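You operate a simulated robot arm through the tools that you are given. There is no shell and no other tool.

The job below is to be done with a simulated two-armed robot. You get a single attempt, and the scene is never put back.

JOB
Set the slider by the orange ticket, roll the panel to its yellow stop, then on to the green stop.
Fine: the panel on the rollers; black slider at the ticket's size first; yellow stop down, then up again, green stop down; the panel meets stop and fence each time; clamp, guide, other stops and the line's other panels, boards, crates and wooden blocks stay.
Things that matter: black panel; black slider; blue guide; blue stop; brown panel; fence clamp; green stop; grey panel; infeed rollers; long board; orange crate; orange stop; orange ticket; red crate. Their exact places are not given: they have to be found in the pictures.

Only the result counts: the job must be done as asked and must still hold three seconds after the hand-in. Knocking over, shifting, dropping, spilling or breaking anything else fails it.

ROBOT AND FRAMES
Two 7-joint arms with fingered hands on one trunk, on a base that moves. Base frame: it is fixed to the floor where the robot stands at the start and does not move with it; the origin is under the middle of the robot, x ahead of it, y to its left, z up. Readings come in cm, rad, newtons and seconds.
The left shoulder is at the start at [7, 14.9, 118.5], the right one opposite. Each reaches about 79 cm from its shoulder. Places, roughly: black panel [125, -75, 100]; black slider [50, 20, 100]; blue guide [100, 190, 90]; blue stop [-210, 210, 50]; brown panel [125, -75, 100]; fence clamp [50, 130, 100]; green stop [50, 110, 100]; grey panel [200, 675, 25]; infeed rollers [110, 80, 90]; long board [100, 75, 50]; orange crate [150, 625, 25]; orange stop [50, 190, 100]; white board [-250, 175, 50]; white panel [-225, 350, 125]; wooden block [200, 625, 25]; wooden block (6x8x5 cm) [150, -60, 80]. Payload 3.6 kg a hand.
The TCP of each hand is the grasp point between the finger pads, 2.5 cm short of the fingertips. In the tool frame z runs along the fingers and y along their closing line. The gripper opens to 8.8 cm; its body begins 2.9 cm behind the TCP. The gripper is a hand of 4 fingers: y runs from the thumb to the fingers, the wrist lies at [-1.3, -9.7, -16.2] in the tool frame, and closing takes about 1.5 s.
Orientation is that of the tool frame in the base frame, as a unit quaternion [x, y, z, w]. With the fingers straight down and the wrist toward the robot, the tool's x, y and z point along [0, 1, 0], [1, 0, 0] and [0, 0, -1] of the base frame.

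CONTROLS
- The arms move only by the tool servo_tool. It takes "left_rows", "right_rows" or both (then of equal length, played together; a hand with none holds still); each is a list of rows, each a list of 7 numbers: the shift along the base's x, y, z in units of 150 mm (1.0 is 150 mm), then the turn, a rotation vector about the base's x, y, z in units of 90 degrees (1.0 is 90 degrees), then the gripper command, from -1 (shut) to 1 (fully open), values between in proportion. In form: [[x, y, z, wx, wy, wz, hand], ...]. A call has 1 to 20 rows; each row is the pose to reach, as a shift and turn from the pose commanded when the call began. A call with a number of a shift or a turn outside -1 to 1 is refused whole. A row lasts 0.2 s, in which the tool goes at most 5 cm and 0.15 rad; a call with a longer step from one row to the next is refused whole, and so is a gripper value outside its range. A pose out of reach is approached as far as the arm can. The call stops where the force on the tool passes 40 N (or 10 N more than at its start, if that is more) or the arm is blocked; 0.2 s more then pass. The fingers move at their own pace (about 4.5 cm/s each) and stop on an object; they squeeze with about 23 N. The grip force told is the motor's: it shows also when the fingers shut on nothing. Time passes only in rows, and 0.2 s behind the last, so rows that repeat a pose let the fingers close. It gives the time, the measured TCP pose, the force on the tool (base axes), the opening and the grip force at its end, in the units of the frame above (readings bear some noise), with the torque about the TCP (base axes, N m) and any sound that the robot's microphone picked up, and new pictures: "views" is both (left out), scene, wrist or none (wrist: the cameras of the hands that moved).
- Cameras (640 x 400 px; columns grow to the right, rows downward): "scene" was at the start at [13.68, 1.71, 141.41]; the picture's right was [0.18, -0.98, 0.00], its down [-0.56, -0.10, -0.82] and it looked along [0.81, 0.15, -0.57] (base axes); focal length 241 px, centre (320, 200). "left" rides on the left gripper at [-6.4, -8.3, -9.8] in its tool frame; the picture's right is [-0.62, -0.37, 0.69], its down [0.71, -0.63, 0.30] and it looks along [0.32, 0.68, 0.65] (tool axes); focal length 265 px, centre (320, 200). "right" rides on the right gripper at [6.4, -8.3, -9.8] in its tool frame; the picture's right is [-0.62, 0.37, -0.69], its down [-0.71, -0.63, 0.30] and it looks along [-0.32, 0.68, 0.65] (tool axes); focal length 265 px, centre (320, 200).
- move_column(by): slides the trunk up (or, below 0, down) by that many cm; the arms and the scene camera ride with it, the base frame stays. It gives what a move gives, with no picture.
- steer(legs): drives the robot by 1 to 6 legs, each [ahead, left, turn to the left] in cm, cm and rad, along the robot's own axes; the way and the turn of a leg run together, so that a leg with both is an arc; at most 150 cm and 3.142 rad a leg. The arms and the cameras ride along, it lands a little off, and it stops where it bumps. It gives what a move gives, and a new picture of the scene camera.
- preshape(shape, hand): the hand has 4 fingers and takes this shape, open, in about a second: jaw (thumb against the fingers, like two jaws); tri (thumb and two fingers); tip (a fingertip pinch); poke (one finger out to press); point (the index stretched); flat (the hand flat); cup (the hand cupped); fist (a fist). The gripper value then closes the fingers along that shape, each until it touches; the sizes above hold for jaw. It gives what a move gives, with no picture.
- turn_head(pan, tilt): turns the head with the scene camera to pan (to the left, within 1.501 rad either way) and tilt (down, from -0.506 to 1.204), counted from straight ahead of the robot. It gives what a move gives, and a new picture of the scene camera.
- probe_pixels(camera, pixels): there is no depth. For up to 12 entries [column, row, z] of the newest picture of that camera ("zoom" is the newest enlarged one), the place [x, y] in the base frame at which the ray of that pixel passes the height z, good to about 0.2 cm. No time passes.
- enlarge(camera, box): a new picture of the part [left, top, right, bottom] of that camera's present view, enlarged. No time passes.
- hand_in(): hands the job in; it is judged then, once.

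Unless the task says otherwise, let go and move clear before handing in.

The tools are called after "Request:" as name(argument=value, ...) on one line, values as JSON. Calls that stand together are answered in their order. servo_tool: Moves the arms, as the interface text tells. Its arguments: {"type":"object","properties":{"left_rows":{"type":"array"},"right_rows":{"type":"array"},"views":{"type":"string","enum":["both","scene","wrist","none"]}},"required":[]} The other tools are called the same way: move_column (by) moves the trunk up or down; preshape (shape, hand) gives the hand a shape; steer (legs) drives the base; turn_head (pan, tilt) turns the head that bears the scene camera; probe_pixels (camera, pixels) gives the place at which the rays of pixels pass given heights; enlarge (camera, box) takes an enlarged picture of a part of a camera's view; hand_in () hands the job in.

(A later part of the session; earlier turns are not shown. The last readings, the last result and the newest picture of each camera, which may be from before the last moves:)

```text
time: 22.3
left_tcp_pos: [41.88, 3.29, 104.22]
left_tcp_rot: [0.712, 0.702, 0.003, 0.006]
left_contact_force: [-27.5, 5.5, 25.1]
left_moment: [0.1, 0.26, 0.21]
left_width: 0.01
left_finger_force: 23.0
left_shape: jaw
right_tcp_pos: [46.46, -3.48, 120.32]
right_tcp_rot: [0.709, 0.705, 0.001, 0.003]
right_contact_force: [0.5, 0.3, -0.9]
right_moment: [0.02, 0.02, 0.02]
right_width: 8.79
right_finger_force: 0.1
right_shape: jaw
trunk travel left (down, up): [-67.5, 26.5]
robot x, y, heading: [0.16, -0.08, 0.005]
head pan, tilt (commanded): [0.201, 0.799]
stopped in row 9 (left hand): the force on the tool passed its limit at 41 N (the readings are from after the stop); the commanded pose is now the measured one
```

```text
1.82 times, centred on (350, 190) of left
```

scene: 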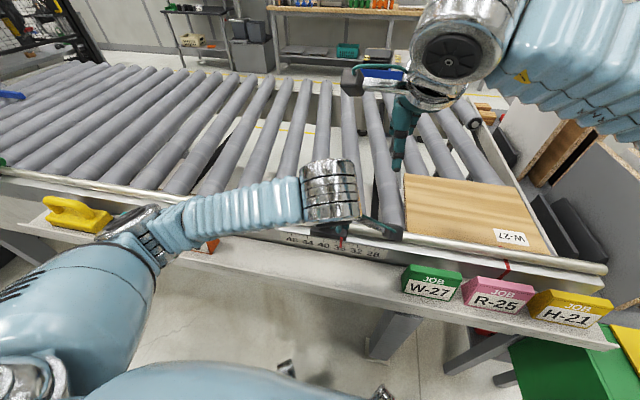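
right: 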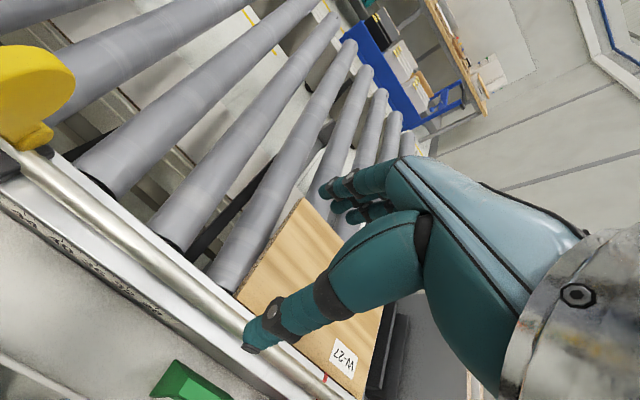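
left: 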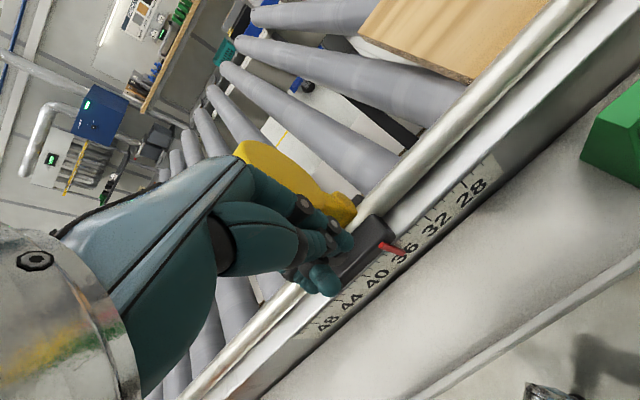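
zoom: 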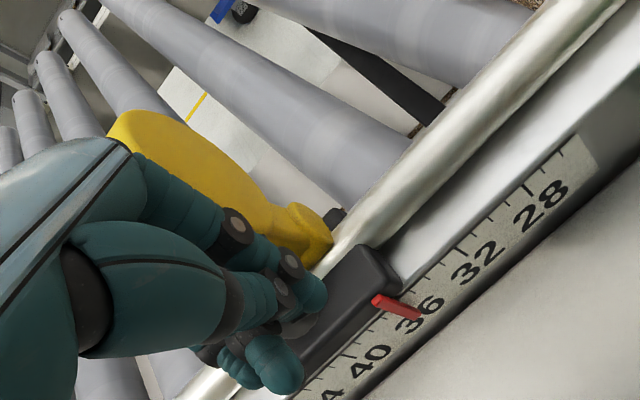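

The push hit 41 N because I'm pressing along the handle's axis, so it can't rotate. I'll back off, rise, and push the disc's upper rim +x from above the handle instead.

Request:
servo_tool(left_rows=[[-0.1, 0.0, 0.0, 0, 0, 0, -1], [-0.2, 0.0, 0.05, 0, 0, 0, -1], [-0.25, 0.0, 0.2, 0, 0, 0, -1], [-0.25, 0.0, 0.4, 0, 0, 0, -1], [-0.25, 0.0, 0.6, 0, 0, 0, -1], [-0.25, 0.0, 0.7, 0, 0, 0, -1]], views="both")

Request:
enlarge(camera="scene", box=[280, 170, 400, 270])

Request:
enlarge(camera="left", box=[220, 100, 440, 300])

```text
time: 23.7
left_tcp_pos: [38.73, 3.2, 114.46]
left_tcp_rot: [0.709, 0.705, 0.0, 0.002]
left_contact_force: [0.7, 0.1, 1.1]
left_moment: [0.01, 0.02, -0.03]
left_width: 0.01
left_finger_force: 22.8
left_shape: jaw
right_tcp_pos: [46.75, -3.62, 120.2]
right_tcp_rot: [0.709, 0.705, 0.001, 0.001]
right_contact_force: [0.6, -0.4, 0.4]
right_moment: [-0.01, -0.01, -0.01]
right_width: 8.76
right_finger_force: 0.1
right_shape: jaw
trunk travel left (down, up): [-67.5, 26.5]
robot x, y, heading: [0.1, 0.03, 0.001]
head pan, tilt (commanded): [0.201, 0.799]
```

scene: 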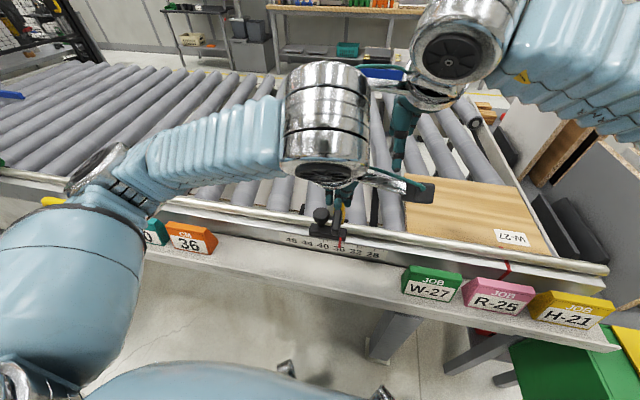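
left: 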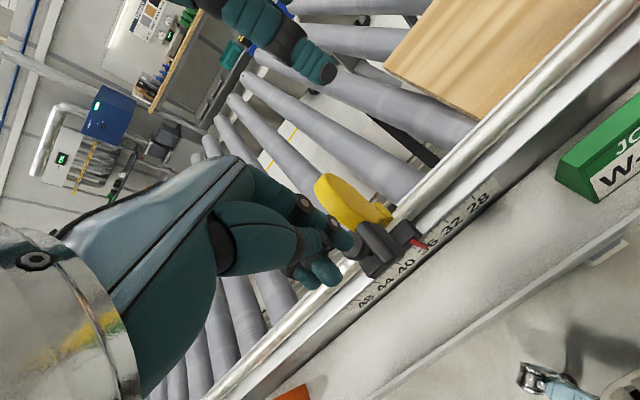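

```text
4.00 times, centred on (340, 220) of scene
```

zoom: 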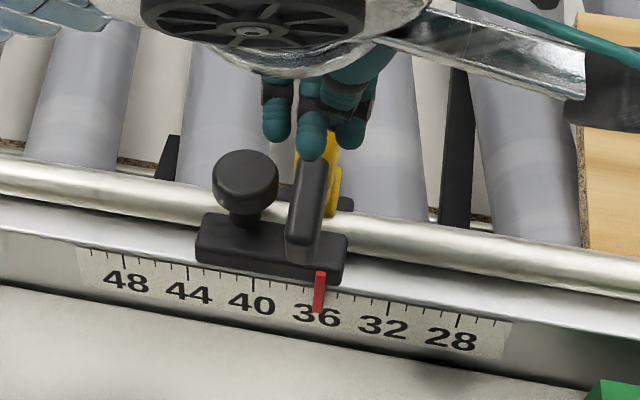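

```text
2.00 times, centred on (330, 200) of left
```

zoom: 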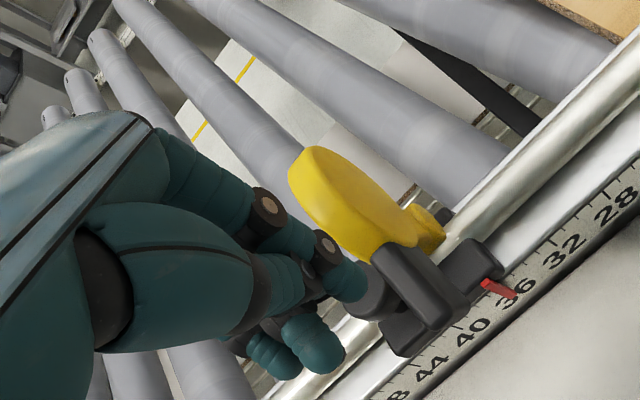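

The pointer still sits at 36. I'll re-triangulate the handle end and the disc from these two views.

Request:
probe_pixels(camera="scene", pixels=[[335, 231, 98], [335, 231, 100], [335, 231, 102], [335, 231, 104], [338, 212, 98], [338, 212, 100], [338, 212, 102], [338, 212, 104]])

Request:
probe_pixels(camera="left", pixels=[[388, 258, 98], [388, 258, 100], [388, 258, 102], [388, 258, 104], [365, 225, 98], [365, 225, 100], [365, 225, 102], [322, 185, 102], [322, 185, 105], [322, 185, 108], [345, 181, 102], [345, 181, 106]])

Request:
enlarge(camera="left", box=[300, 160, 440, 290])

```text
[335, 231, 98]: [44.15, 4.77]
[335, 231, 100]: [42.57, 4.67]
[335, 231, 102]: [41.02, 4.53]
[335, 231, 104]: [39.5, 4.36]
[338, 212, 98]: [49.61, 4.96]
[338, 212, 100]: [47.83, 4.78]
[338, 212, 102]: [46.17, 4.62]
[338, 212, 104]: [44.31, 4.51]
```

```text
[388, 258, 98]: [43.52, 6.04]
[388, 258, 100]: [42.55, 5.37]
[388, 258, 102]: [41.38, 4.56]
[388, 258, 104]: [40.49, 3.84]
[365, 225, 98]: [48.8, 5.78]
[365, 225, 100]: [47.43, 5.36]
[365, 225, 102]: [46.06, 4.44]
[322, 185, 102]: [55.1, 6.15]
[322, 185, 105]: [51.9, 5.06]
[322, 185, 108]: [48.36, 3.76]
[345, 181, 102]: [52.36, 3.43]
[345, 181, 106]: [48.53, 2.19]
```

```text
3.08 times, centred on (370, 225) of left
```

zoom: 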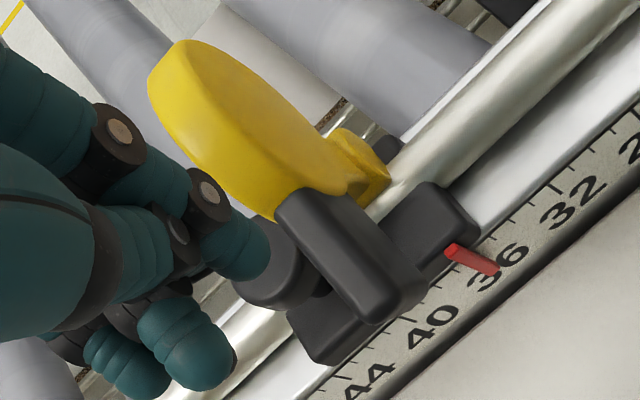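

The handle is horizontal at z≈102 from x 41 to 46, sticking out of the disc's near edge, so my first push rode up its top edge. I'll come in lower (tips ~z 99.5) so the flat of the finger pushes the end face.

Request:
servo_tool(left_rows=[[-0.06, 0.02, -0.1, 0, 0, 0, -1], [-0.13, 0.033, -0.25, 0, 0, 0, -1], [-0.16, 0.033, -0.4, 0, 0, 0, -1], [-0.16, 0.033, -0.55, 0, 0, 0, -1], [-0.16, 0.033, -0.7, 0, 0, 0, -1], [-0.16, 0.033, -0.8, 0, 0, 0, -1], [-0.16, 0.033, -0.84, 0, 0, 0, -1], [-0.16, 0.033, -0.84, 0, 0, 0, -1]], views="wrist")

Request:
enlarge(camera="left", box=[220, 120, 440, 320])

```text
time: 25.5
left_tcp_pos: [36.5, 3.58, 101.84]
left_tcp_rot: [0.711, 0.704, 0.0, 0.001]
left_contact_force: [0.5, -0.1, 0.9]
left_moment: [-0.01, -0.04, 0.01]
left_width: 0.0
left_finger_force: 23.0
left_shape: jaw
right_tcp_pos: [47.09, -3.56, 119.99]
right_tcp_rot: [0.708, 0.706, 0.001, 0.0]
right_contact_force: [0.0, -0.5, -0.1]
right_moment: [0.01, -0.01, 0.03]
right_width: 8.76
right_finger_force: 0.0
right_shape: jaw
trunk travel left (down, up): [-67.5, 26.5]
robot x, y, heading: [-0.01, 0.07, 0.002]
head pan, tilt (commanded): [0.201, 0.799]
```

left: 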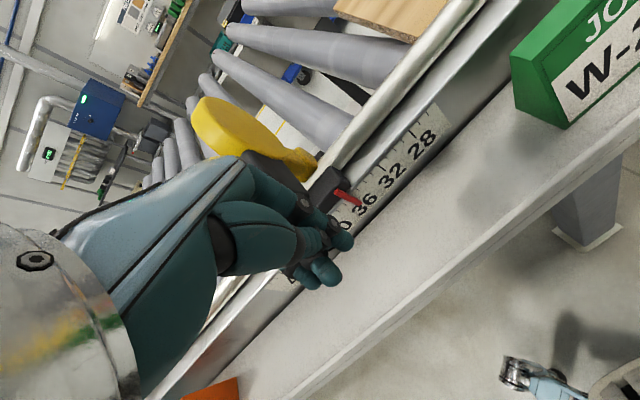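

```text
2.00 times, centred on (330, 220) of left
```

zoom: 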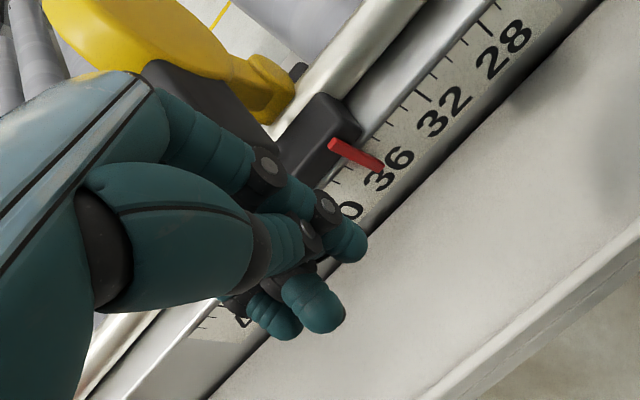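

The hand is at (36.5,3.6,101.8), lower and clear. I'll push +x steadily.

Request:
servo_tool(left_rows=[[0.05, 0.0, 0, 0, 0, 0, -1], [0.1, 0.0, 0, 0, 0, 0, -1], [0.15, 0.0, 0, 0, 0, 0, -1], [0.19, 0.0, 0, 0, 0, 0, -1], [0.23, 0.0, 0, 0, 0, 0, -1], [0.27, 0.0, 0, 0, 0, 0, -1], [0.31, 0.0, 0, 0, 0, 0, -1], [0.35, 0.0, 0, 0, 0, 0, -1], [0.39, 0.0, 0, 0, 0, 0, -1], [0.43, 0.0, 0, 0, 0, 0, -1], [0.47, 0.0, 0, 0, 0, 0, -1]], views="both")

Request:
enlarge(camera="left", box=[220, 80, 480, 320])

```text
time: 26.9
left_tcp_pos: [39.42, 3.42, 102.49]
left_tcp_rot: [0.715, 0.699, 0.002, 0.009]
left_contact_force: [-33.4, 5.9, 27.5]
left_moment: [0.19, -0.8, 0.37]
left_width: 0.0
left_finger_force: 23.3
left_shape: jaw
right_tcp_pos: [46.33, -3.45, 120.29]
right_tcp_rot: [0.708, 0.706, 0.002, 0.003]
right_contact_force: [-0.3, 0.0, 0.1]
right_moment: [-0.02, 0.04, 0.03]
right_width: 8.75
right_finger_force: 0.1
right_shape: jaw
trunk travel left (down, up): [-67.5, 26.5]
robot x, y, heading: [0.04, -0.18, -0.004]
head pan, tilt (commanded): [0.201, 0.799]
stopped in row 7 (left hand): the force on the tool passed its limit at 42 N (the readings are from after the stop); the commanded pose is now the measured one
```

scene: 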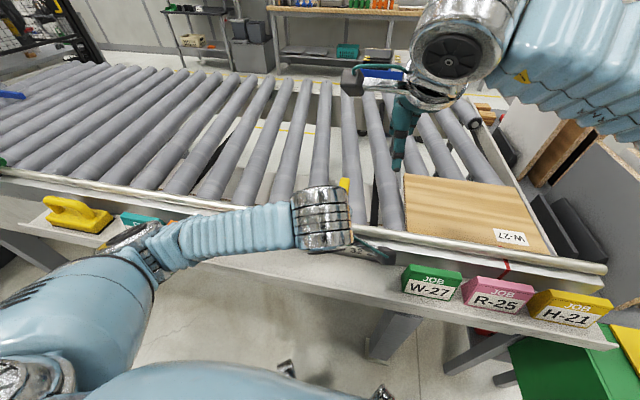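
left: 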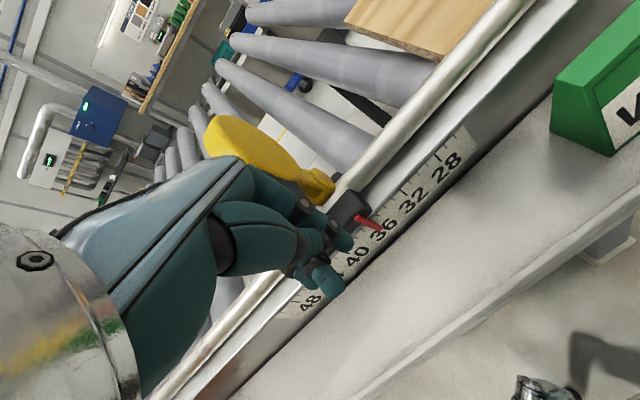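

```text
1.67 times, centred on (350, 200) of left
```

zoom: 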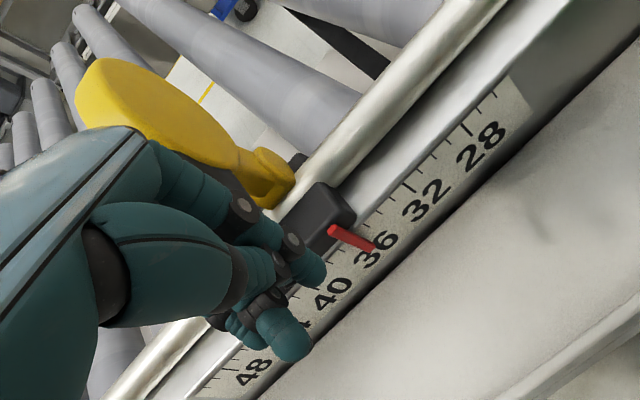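

The reaction on the tool is back and up (-33, +27 N): the handle end wants to rise along my finger and friction locks it. I'll ease off and follow the arc, going up and forward together.

Request:
servo_tool(left_rows=[[-0.04, 0.01, -0.03, 0, 0, 0, -1], [0.0, 0.01, 0.0, 0, 0, 0, -1], [0.049, 0.01, 0.047, 0, 0, 0, -1], [0.101, 0.01, 0.091, 0, 0, 0, -1], [0.157, 0.01, 0.129, 0, 0, 0, -1], [0.217, 0.01, 0.163, 0, 0, 0, -1], [0.279, 0.01, 0.191, 0, 0, 0, -1], [0.343, 0.01, 0.214, 0, 0, 0, -1], [0.409, 0.01, 0.231, 0, 0, 0, -1], [0.475, 0.01, 0.242, 0, 0, 0, -1]], views="both")

Request:
enlarge(camera="left", box=[220, 80, 480, 320])

```text
time: 29.1
left_tcp_pos: [47.82, 3.67, 105.39]
left_tcp_rot: [0.712, 0.703, 0.0, 0.003]
left_contact_force: [0.0, 0.8, -0.8]
left_moment: [0.0, -0.01, 0.01]
left_width: 0.0
left_finger_force: 23.3
left_shape: jaw
right_tcp_pos: [47.44, -3.66, 119.78]
right_tcp_rot: [0.708, 0.706, 0.0, -0.001]
right_contact_force: [0.0, -0.4, -0.6]
right_moment: [-0.01, 0.02, 0.01]
right_width: 8.76
right_finger_force: 0.2
right_shape: jaw
trunk travel left (down, up): [-67.5, 26.5]
robot x, y, heading: [0.16, 0.17, 0.002]
head pan, tilt (commanded): [0.201, 0.799]
```

scene: 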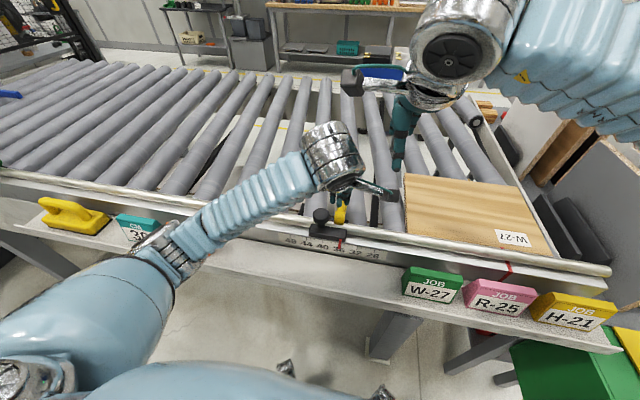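
left: 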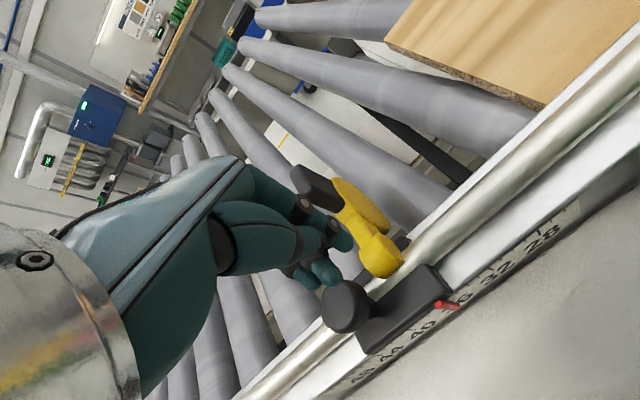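

```text
1.67 times, centred on (350, 200) of left
```

zoom: 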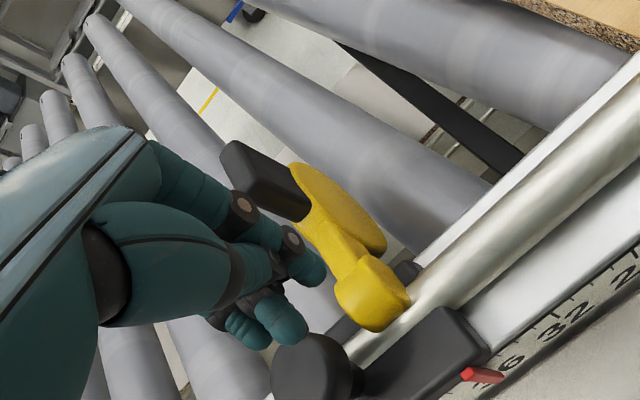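

The stop has swung over: the handle now points up and the disc is down on the roller side. I'll lift the hand clear to check the stop and the pointer.

Request:
servo_tool(left_rows=[[-0.1, 0.0, 0.0, 0, 0, 0, -1], [-0.25, 0.0, 0.1, 0, 0, 0, -1], [-0.3, 0.1, 0.3, 0, 0, 0, -1], [-0.3, 0.3, 0.5, 0, 0, 0, -1], [-0.3, 0.6, 0.7, 0, 0, 0, -1], [-0.3, 0.9, 0.85, 0, 0, 0, -1], [-0.3, 1.0, 0.95, 0, 0, 0, -1]], views="both")

Request:
enlarge(camera="scene", box=[270, 170, 430, 270])

Request:
enlarge(camera="scene", box=[310, 225, 374, 265])

```text
refused: row 5 steps farther than a row can; nothing moved
```

```text
4.00 times, centred on (350, 220) of scene
```

zoom: 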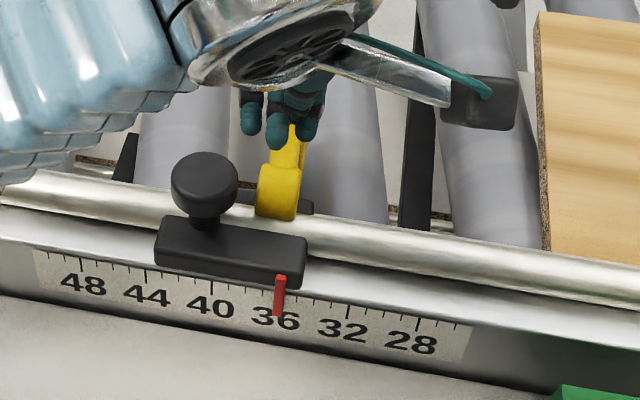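

```text
10.00 times, centred on (342, 245) of scene
```

zoom: 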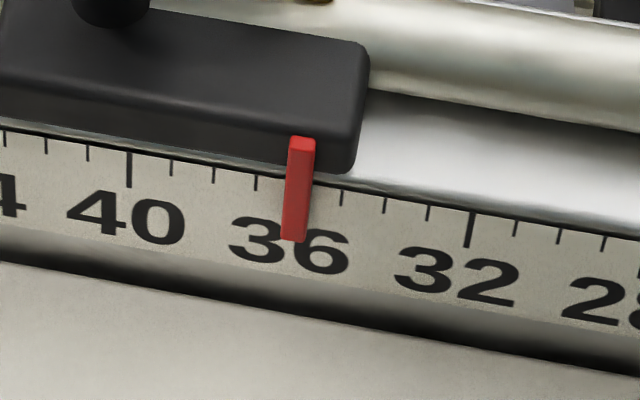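

The pointer is still at 36.0 (299 between 257 and 342). That call was refused for its step size, so I'll retract with smaller steps.

Request:
servo_tool(left_rows=[[-0.1, 0.0, 0.0, 0, 0, 0, -1], [-0.25, 0.0, 0.1, 0, 0, 0, -1], [-0.3, 0.1, 0.3, 0, 0, 0, -1], [-0.3, 0.3, 0.5, 0, 0, 0, -1], [-0.3, 0.5, 0.7, 0, 0, 0, -1], [-0.3, 0.7, 0.85, 0, 0, 0, -1], [-0.3, 0.9, 0.95, 0, 0, 0, -1], [-0.3, 1.0, 0.95, 0, 0, 0, -1]], views="both")

Request:
enlarge(camera="scene", box=[270, 150, 430, 270])

Request:
enlarge(camera="right", box=[0, 0, 400, 400])

```text
time: 30.9
left_tcp_pos: [43.02, 18.71, 119.78]
left_tcp_rot: [0.713, 0.702, 0.0, 0.003]
left_contact_force: [0.1, 0.1, -1.2]
left_moment: [-0.02, 0.02, -0.01]
left_width: 0.0
left_finger_force: 22.8
left_shape: jaw
right_tcp_pos: [47.03, -3.57, 119.99]
right_tcp_rot: [0.708, 0.706, -0.001, -0.001]
right_contact_force: [-0.6, 0.2, 0.5]
right_moment: [0.04, 0.01, 0.01]
right_width: 8.75
right_finger_force: 0.1
right_shape: jaw
trunk travel left (down, up): [-67.5, 26.5]
robot x, y, heading: [0.02, -0.24, 0.003]
head pan, tilt (commanded): [0.201, 0.799]
```

scene: 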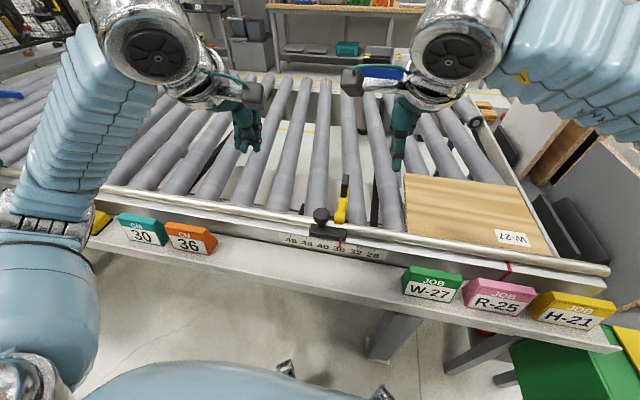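
left: 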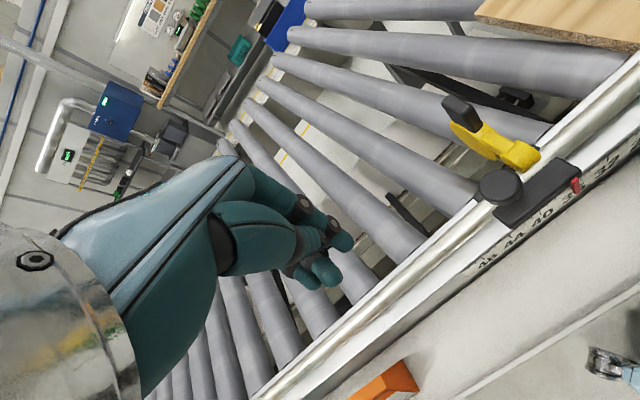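

```text
3.33 times, centred on (350, 210) of scene
```

zoom: 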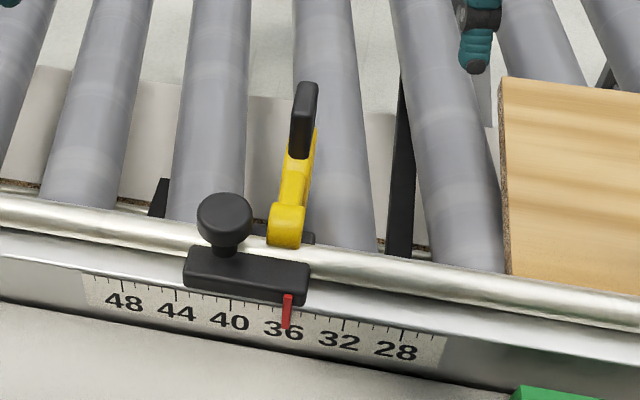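

```text
1.00 times, centred on (200, 200) of right (not enlarged: the box is as wide or as high as the picture)
```

zoom: 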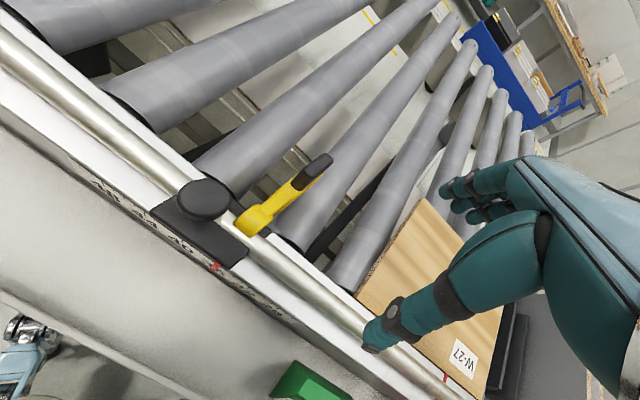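

The yellow stop is down and the handle stands up. Next I'll look at the panel's trailing edge on the right to plan the push.

Request:
turn_head(pan=-0.55, tilt=0.75)

Request:
enlarge(camera="scene", box=[200, 130, 400, 290])

```text
time: 32.0
left_tcp_pos: [42.98, 18.58, 119.82]
left_tcp_rot: [0.712, 0.702, 0.0, 0.003]
left_contact_force: [-0.4, -0.8, 0.9]
left_moment: [0.04, -0.01, -0.02]
left_width: 0.0
left_finger_force: 22.9
left_shape: jaw
right_tcp_pos: [47.04, -3.61, 119.96]
right_tcp_rot: [0.709, 0.706, 0.0, 0.0]
right_contact_force: [-0.8, 0.9, 0.8]
right_moment: [0.0, 0.02, -0.01]
right_width: 8.76
right_finger_force: 0.1
right_shape: jaw
trunk travel left (down, up): [-67.5, 26.5]
robot x, y, heading: [-0.07, -0.03, 0.007]
head pan, tilt (commanded): [-0.55, 0.75]
```

scene: 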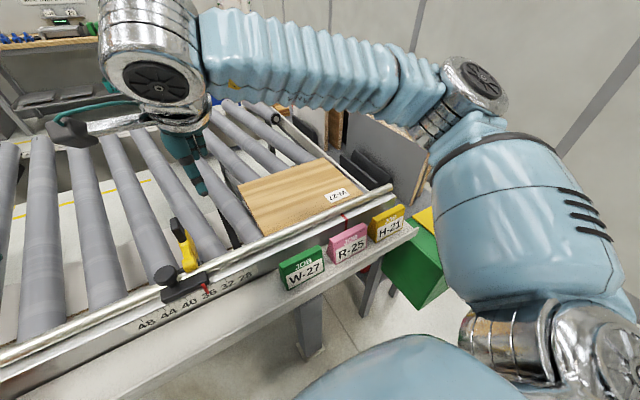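

```text
2.50 times, centred on (300, 210) of scene
```

zoom: 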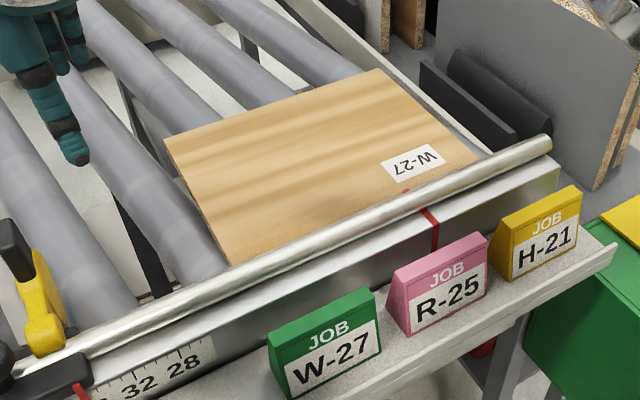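

The trailing edge sits right beside the end bar and the racks, so dragging the panel from its top face is safer than reaching behind it. I'll measure the panel corners and the rail precisely first.

Request:
probe_pixels(camera="scene", pixels=[[238, 185.2, 92], [326, 158, 92], [263.2, 236.4, 92], [363.2, 193.2, 92], [300, 219, 95], [300, 232, 92], [350, 193, 92], [345, 213, 93]])

Request:
enlarge(camera="scene", box=[300, 140, 400, 220])

Request:
enlarge(camera="right", box=[200, 150, 520, 400])

```text
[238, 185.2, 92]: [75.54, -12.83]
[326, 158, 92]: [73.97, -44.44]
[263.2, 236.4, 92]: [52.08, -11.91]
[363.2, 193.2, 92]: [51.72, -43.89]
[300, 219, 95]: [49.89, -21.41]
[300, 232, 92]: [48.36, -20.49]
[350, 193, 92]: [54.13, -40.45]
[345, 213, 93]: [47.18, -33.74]
```

```text
5.00 times, centred on (350, 180) of scene
```

zoom: 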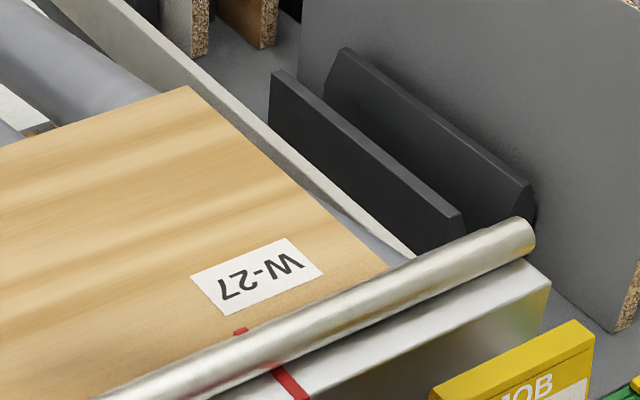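

```text
1.60 times, centred on (360, 275) of right
```

zoom: 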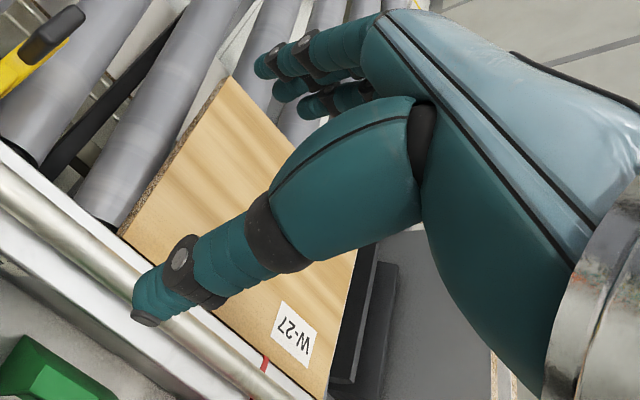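

The panel spans about x 51.8–74.7, y -12 to -44, with its top at z 92. I'll close the right hand and bring it over the panel's middle for a light press-and-drag.

Request:
servo_tool(right_rows=[[0.1, -0.2, 0.0, 0, 0, 0, -1], [0.25, -0.4, 0.0, 0, 0, 0, -1], [0.45, -0.6, 0.0, 0, 0, 0, -1], [0.65, -0.8, 0.0, 0, 0, 0, -1], [0.8, -1.0, -0.05, 0, 0, 0, -1], [0.9, -1.0, -0.25, 0, 0, 0, -1], [1.0, -1.0, -0.45, 0, 0, 0, -1], [1.0, -1.0, -0.65, 0, 0, 0, -1], [1.0, -1.0, -0.8, 0, 0, 0, -1], [1.0, -1.0, -0.85, 0, 0, 0, -1]], views="both")

```text
time: 34.2
left_tcp_pos: [42.94, 18.68, 119.76]
left_tcp_rot: [0.712, 0.702, 0.0, 0.004]
left_contact_force: [0.3, 0.2, 0.0]
left_moment: [0.03, -0.01, -0.02]
left_width: 0.01
left_finger_force: 23.3
left_shape: jaw
right_tcp_pos: [62.14, -18.67, 107.13]
right_tcp_rot: [0.707, 0.707, 0.0, -0.001]
right_contact_force: [-0.3, -0.8, -0.7]
right_moment: [-0.02, 0.0, 0.03]
right_width: 0.01
right_finger_force: 22.6
right_shape: jaw
trunk travel left (down, up): [-67.5, 26.5]
robot x, y, heading: [-0.31, 0.3, 0.0]
head pan, tilt (commanded): [-0.55, 0.75]
```

scene: 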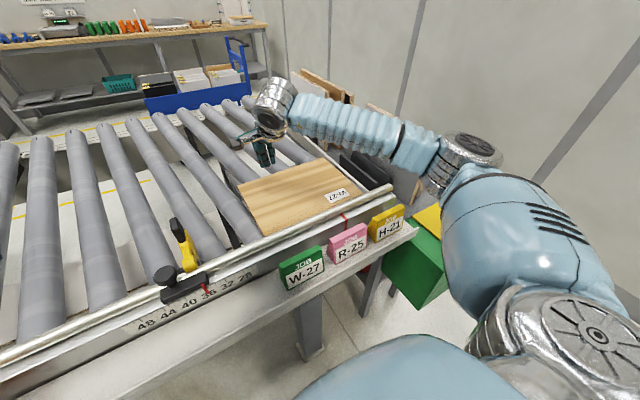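
right: 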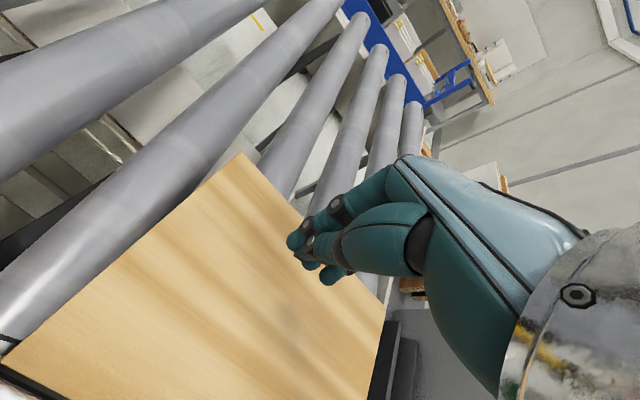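

The hand is over the panel at z 107. I'll move it to the panel's middle and lower it close to the surface.

Request:
servo_tool(right_rows=[[0.0, -0.2, -0.1, 0, 0, 0, -1], [0.0, -0.4, -0.2, 0, 0, 0, -1], [0.0, -0.6, -0.3, 0, 0, 0, -1], [0.0, -0.62, -0.45, 0, 0, 0, -1], [0.0, -0.62, -0.58, 0, 0, 0, -1], [0.0, -0.62, -0.68, 0, 0, 0, -1], [0.0, -0.62, -0.72, 0, 0, 0, -1]], views="both")

Request:
enlarge(camera="scene", box=[200, 110, 400, 270])

```text
time: 35.9
left_tcp_pos: [42.94, 18.7, 119.75]
left_tcp_rot: [0.712, 0.702, 0.0, 0.004]
left_contact_force: [-0.8, 0.5, -0.3]
left_moment: [0.0, -0.01, 0.0]
left_width: 0.02
left_finger_force: 22.8
left_shape: jaw
right_tcp_pos: [62.03, -27.98, 96.52]
right_tcp_rot: [0.708, 0.706, 0.0, 0.0]
right_contact_force: [0.6, -0.3, 0.2]
right_moment: [-0.03, 0.03, 0.02]
right_width: 0.01
right_finger_force: 22.7
right_shape: jaw
trunk travel left (down, up): [-67.5, 26.5]
robot x, y, heading: [0.1, 0.05, -0.002]
head pan, tilt (commanded): [-0.55, 0.75]
```

scene: 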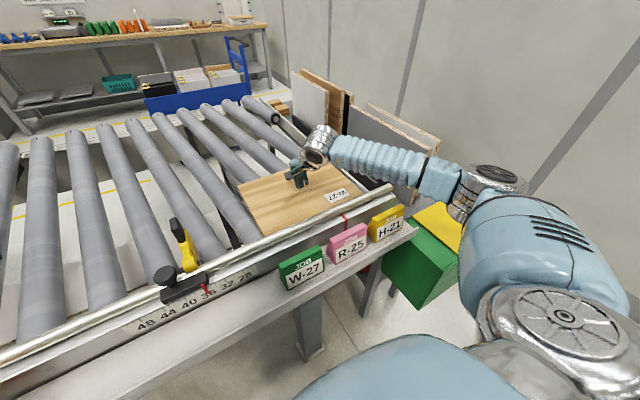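
right: 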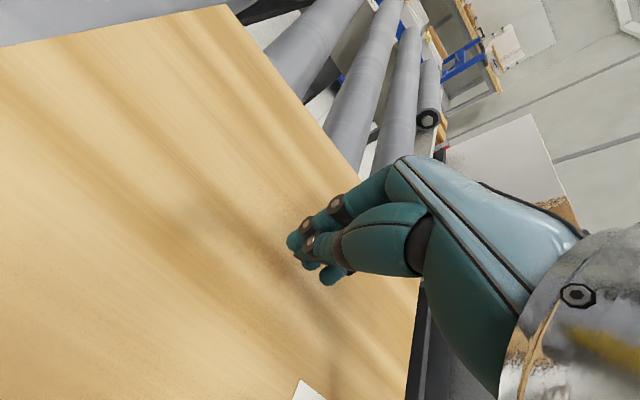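

```text
2.50 times, centred on (300, 190) of scene
```

zoom: 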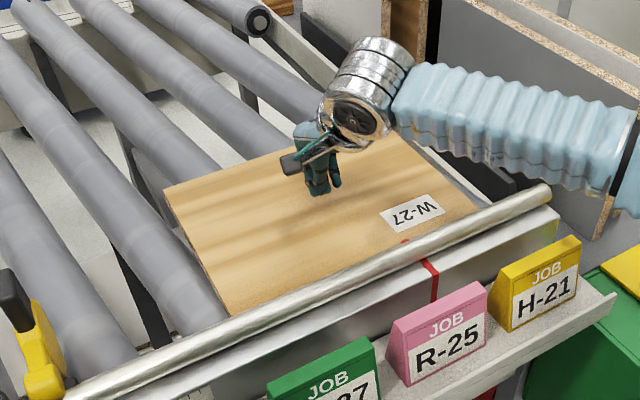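

The fingertips are about 2 cm above the panel. I'll descend in small steps to a light press.

Request:
servo_tool(right_rows=[[0, 0, -0.04, 0, 0, 0, -1], [0, 0, -0.08, 0, 0, 0, -1], [0, 0, -0.1, 0, 0, 0, -1], [0, 0, -0.115, 0, 0, 0, -1], [0, 0, -0.13, 0, 0, 0, -1], [0, 0, -0.145, 0, 0, 0, -1], [0, 0, -0.145, 0, 0, 0, -1]], views="none")

```text
time: 37.5
left_tcp_pos: [42.81, 18.82, 119.69]
left_tcp_rot: [0.712, 0.702, 0.0, 0.005]
left_contact_force: [-0.4, -0.7, -0.2]
left_moment: [0.01, 0.01, -0.03]
left_width: 0.0
left_finger_force: 23.2
left_shape: jaw
right_tcp_pos: [62.07, -27.85, 94.57]
right_tcp_rot: [0.708, 0.706, 0.001, 0.002]
right_contact_force: [3.1, -0.4, 10.3]
right_moment: [-0.01, -0.07, 0.01]
right_width: 0.0
right_finger_force: 22.9
right_shape: jaw
trunk travel left (down, up): [-67.5, 26.5]
robot x, y, heading: [-0.25, -0.01, 0.002]
head pan, tilt (commanded): [-0.55, 0.75]
```

The press reads 10.3 N. I'll drag the panel +y about 13 cm, keeping the height, and check it follows.

Request:
servo_tool(right_rows=[[0, 0.03, 0, 0, 0, 0, -1], [0, 0.07, 0, 0, 0, 0, -1], [0, 0.12, 0, 0, 0, 0, -1], [0, 0.17, 0, 0, 0, 0, -1], [0, 0.22, 0, 0, 0, 0, -1], [0, 0.27, 0, 0, 0, 0, -1], [0, 0.32, 0, 0, 0, 0, -1], [-0.01, 0.37, 0, 0, 0, 0, -1], [-0.01, 0.42, 0, 0, 0, 0, -1], [-0.01, 0.47, 0, 0, 0, 0, -1], [-0.01, 0.52, 0, 0, 0, 0, -1], [-0.01, 0.57, 0, 0, 0, 0, -1], [-0.01, 0.62, 0, 0, 0, 0, -1], [-0.01, 0.67, 0, 0, 0, 0, -1], [-0.01, 0.71, 0, 0, 0, 0, -1], [-0.01, 0.74, 0, 0, 0, 0, -1], [-0.01, 0.76, 0, 0, 0, 0, -1], [-0.01, 0.77, 0, 0, 0, 0, -1]], views="both")

Request:
enlarge(camera="scene", box=[140, 120, 380, 310])

```text
time: 41.2
left_tcp_pos: [42.67, 18.7, 119.87]
left_tcp_rot: [0.712, 0.702, 0.001, 0.004]
left_contact_force: [0.4, 1.0, -0.6]
left_moment: [0.0, 0.02, 0.01]
left_width: 0.0
left_finger_force: 23.5
left_shape: jaw
right_tcp_pos: [61.67, -16.45, 94.53]
right_tcp_rot: [0.708, 0.707, 0.001, 0.001]
right_contact_force: [1.0, -2.8, 16.7]
right_moment: [-0.08, -0.02, 0.0]
right_width: 0.01
right_finger_force: 22.7
right_shape: jaw
trunk travel left (down, up): [-67.5, 26.5]
robot x, y, heading: [0.11, -0.1, -0.002]
head pan, tilt (commanded): [-0.55, 0.75]
```

scene: 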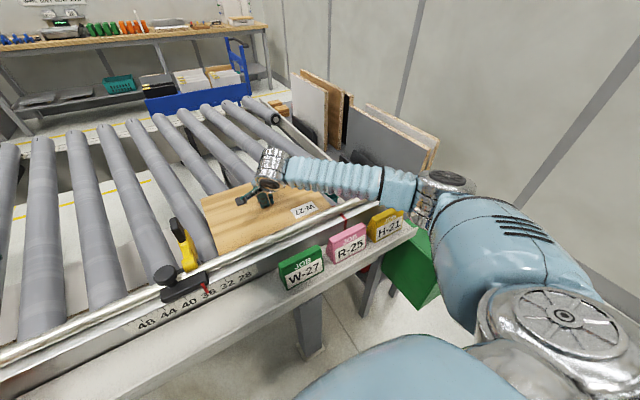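
right: 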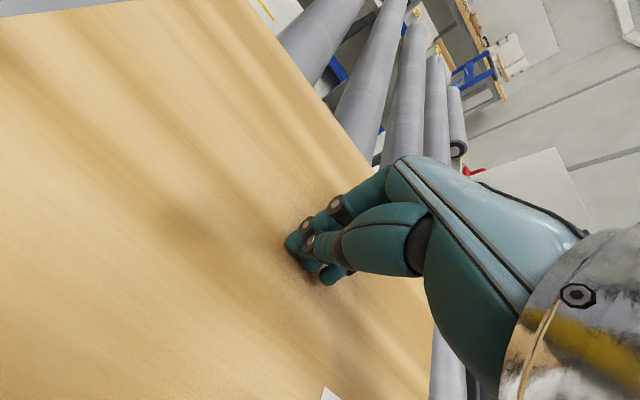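

```text
2.11 times, centred on (260, 215) of scene
```

zoom: 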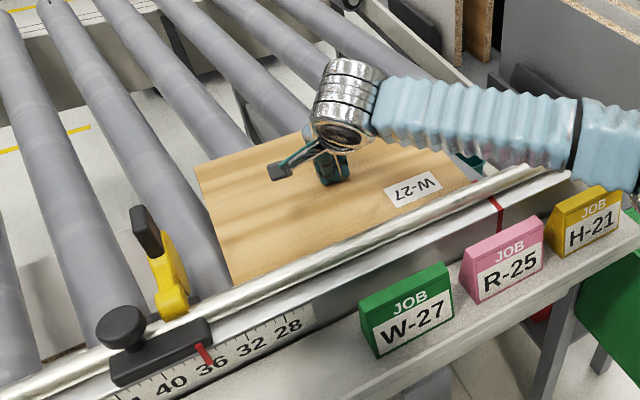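

The panel follows the hand. I'll probe its corners for position and yaw.

Request:
probe_pixels(camera="scene", pixels=[[201.7, 199.8, 92], [218.3, 253.9, 92], [331.1, 206.5, 92], [180, 235, 98], [188, 270, 96]])

Request:
enlarge(camera="scene", box=[140, 180, 260, 310])

Request:
enlarge(camera="left", box=[380, 40, 640, 280])

```text
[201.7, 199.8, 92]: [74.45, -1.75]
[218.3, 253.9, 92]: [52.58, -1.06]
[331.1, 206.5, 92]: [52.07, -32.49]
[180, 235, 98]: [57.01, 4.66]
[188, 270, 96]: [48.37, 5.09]
```

```text
3.08 times, centred on (200, 245) of scene
```

zoom: 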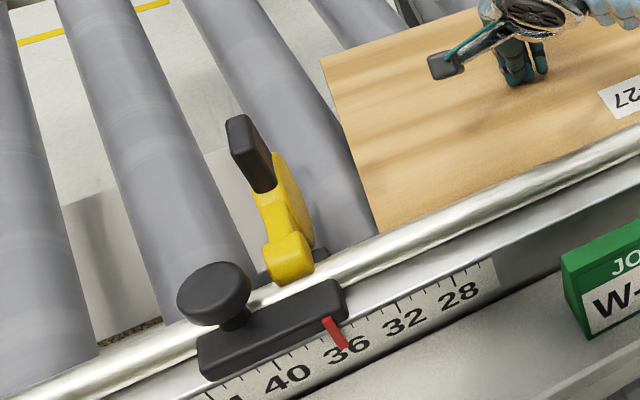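

```text
1.67 times, centred on (510, 160) of left
```

zoom: 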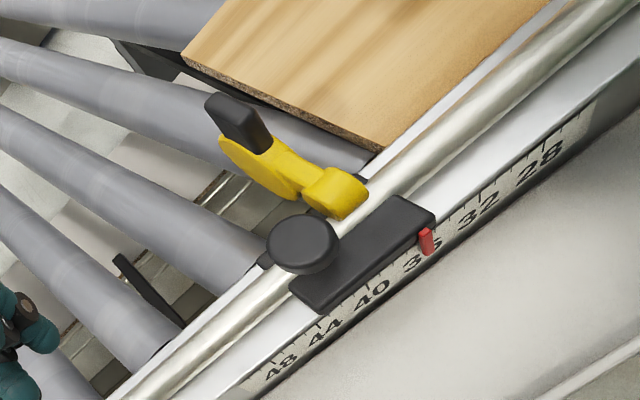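

The left edge runs from (52.6,-1.1) to (74.5,-1.8), so the panel is yawed about 1.7° and its near-left corner is likely just off the fence. I'll lift off and reach past the far edge to square it against the fence.

Request:
servo_tool(right_rows=[[0, 0, 0.1, 0, 0, 0, -1], [0, 0, 0.3, 0, 0, 0, -1], [0.1, 0.05, 0.5, 0, 0, 0, -1], [0.3, 0.15, 0.55, 0, 0, 0, -1], [0.5, 0.25, 0.55, 0, 0, 0, -1], [0.7, 0.35, 0.55, 0, 0, 0, -1], [0.9, 0.45, 0.55, 0, 0, 0, -1], [1.0, 0.55, 0.55, 0, 0, 0, -1], [1.0, 0.6, 0.55, 0, 0, 0, -1]], views="both")

Request:
turn_head(pan=-0.1, tilt=0.75)

```text
time: 43.2
left_tcp_pos: [42.94, 18.39, 119.81]
left_tcp_rot: [0.712, 0.702, 0.001, 0.004]
left_contact_force: [1.2, -1.1, -0.4]
left_moment: [-0.01, -0.05, 0.01]
left_width: 0.0
left_finger_force: 22.6
left_shape: jaw
right_tcp_pos: [75.57, -8.09, 101.85]
right_tcp_rot: [0.707, 0.707, 0.001, -0.001]
right_contact_force: [0.5, -0.7, 0.2]
right_moment: [-0.01, 0.02, -0.01]
right_width: 0.0
right_finger_force: 23.4
right_shape: jaw
right hand out of reach, approached as far as the arm can: row 8, 9
trunk travel left (down, up): [-67.5, 26.5]
robot x, y, heading: [-0.02, 0.18, -0.002]
head pan, tilt (commanded): [-0.55, 0.75]
```

scene: 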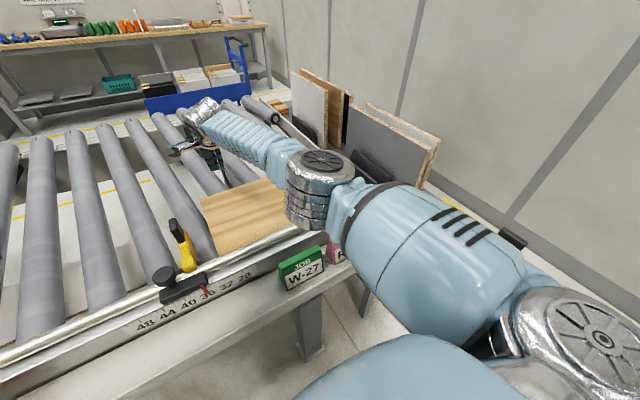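
right: 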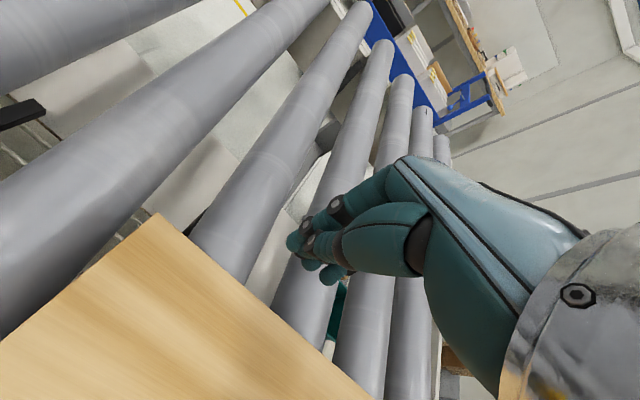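

```text
time: 44.1
left_tcp_pos: [42.91, 18.65, 119.78]
left_tcp_rot: [0.712, 0.702, -0.001, 0.004]
left_contact_force: [-0.1, 1.6, 0.5]
left_moment: [0.02, -0.04, 0.01]
left_width: 0.03
left_finger_force: 23.1
left_shape: jaw
right_tcp_pos: [75.56, -7.92, 101.76]
right_tcp_rot: [0.708, 0.706, 0.0, 0.001]
right_contact_force: [0.3, -0.8, 0.3]
right_moment: [0.0, 0.01, 0.0]
right_width: 0.02
right_finger_force: 23.2
right_shape: jaw
trunk travel left (down, up): [-67.5, 26.5]
robot x, y, heading: [-0.21, -0.2, 0.001]
head pan, tilt (commanded): [-0.099, 0.75]
```

scene: 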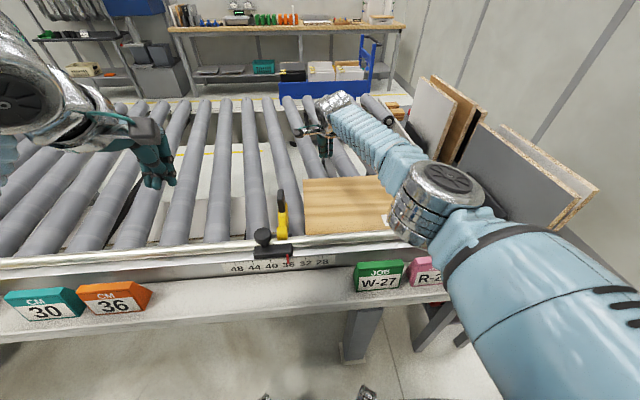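

The arm's reach ends at x≈75.6, just at the far edge. I'll look down to see whether the base can drive a little forward.

Request:
turn_head(pan=0.0, tilt=1.2)

Request:
turn_head(pan=1.0, tilt=1.0)

```text
time: 45.0
left_tcp_pos: [42.87, 18.65, 119.71]
left_tcp_rot: [0.712, 0.702, -0.001, 0.004]
left_contact_force: [-0.9, -0.5, 0.0]
left_moment: [-0.02, 0.02, 0.02]
left_width: 0.0
left_finger_force: 23.1
left_shape: jaw
right_tcp_pos: [75.57, -7.91, 101.95]
right_tcp_rot: [0.708, 0.706, 0.0, 0.001]
right_contact_force: [0.2, -0.8, -0.2]
right_moment: [0.0, -0.01, -0.02]
right_width: 0.03
right_finger_force: 22.8
right_shape: jaw
trunk travel left (down, up): [-67.5, 26.5]
robot x, y, heading: [0.27, 0.02, 0.002]
head pan, tilt (commanded): [0.0, 1.201]
```

scene: 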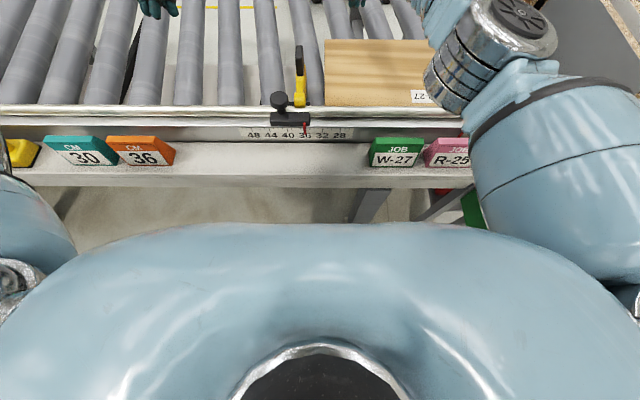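

```text
time: 46.3
left_tcp_pos: [42.89, 18.71, 119.78]
left_tcp_rot: [0.712, 0.702, 0.0, 0.004]
left_contact_force: [-0.4, 0.1, 0.2]
left_moment: [0.01, -0.01, 0.02]
left_width: 0.0
left_finger_force: 23.1
left_shape: jaw
right_tcp_pos: [75.5, -8.01, 101.84]
right_tcp_rot: [0.709, 0.705, 0.0, 0.0]
right_contact_force: [0.0, 0.7, -0.6]
right_moment: [-0.02, -0.03, -0.02]
right_width: 0.03
right_finger_force: 23.2
right_shape: jaw
trunk travel left (down, up): [-67.5, 26.5]
robot x, y, heading: [0.06, -0.08, 0.003]
head pan, tilt (commanded): [1.0, 1.0]
```

scene: 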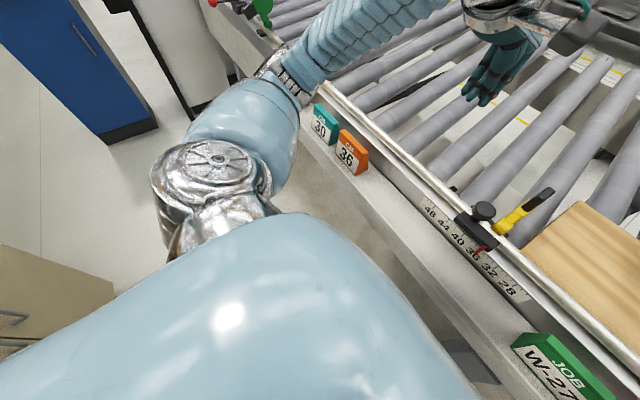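

The torso front is near x≈20 and the shelf edge near x≈37, so there is room. I'll drive 7 cm forward with both hands high and clear.

Request:
steer(legs=[[7, 0, 0]])

Request:
turn_head(pan=-0.1, tilt=0.8)

```text
time: 47.9
left_tcp_pos: [49.53, 18.58, 120.03]
left_tcp_rot: [0.712, 0.702, 0.002, 0.004]
left_contact_force: [-0.3, -0.7, -0.3]
left_moment: [-0.02, 0.04, 0.0]
left_width: 0.0
left_finger_force: 23.4
left_shape: jaw
right_tcp_pos: [82.18, -8.35, 102.09]
right_tcp_rot: [0.71, 0.705, 0.0, 0.001]
right_contact_force: [0.0, -0.6, 0.3]
right_moment: [0.03, 0.01, -0.01]
right_width: 0.01
right_finger_force: 23.1
right_shape: jaw
trunk travel left (down, up): [-67.5, 26.5]
robot x, y, heading: [7.25, -0.15, -0.002]
head pan, tilt (commanded): [1.0, 1.0]
```

scene: 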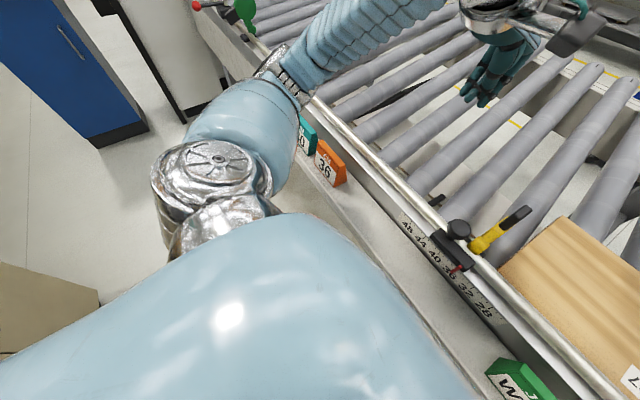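

```text
time: 49.2
left_tcp_pos: [49.91, 18.65, 119.86]
left_tcp_rot: [0.711, 0.703, 0.0, 0.004]
left_contact_force: [0.4, -1.6, -0.4]
left_moment: [0.0, 0.01, 0.02]
left_width: 0.0
left_finger_force: 22.9
left_shape: jaw
right_tcp_pos: [82.58, -8.21, 101.8]
right_tcp_rot: [0.71, 0.704, -0.001, 0.0]
right_contact_force: [-0.2, -0.1, -0.4]
right_moment: [0.01, -0.02, 0.0]
right_width: 0.0
right_finger_force: 23.3
right_shape: jaw
trunk travel left (down, up): [-67.5, 26.5]
robot x, y, heading: [7.35, 0.13, -0.0]
head pan, tilt (commanded): [-0.099, 0.799]
```

scene: 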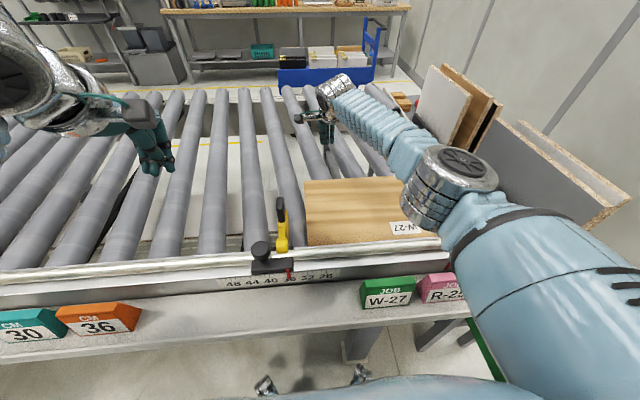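

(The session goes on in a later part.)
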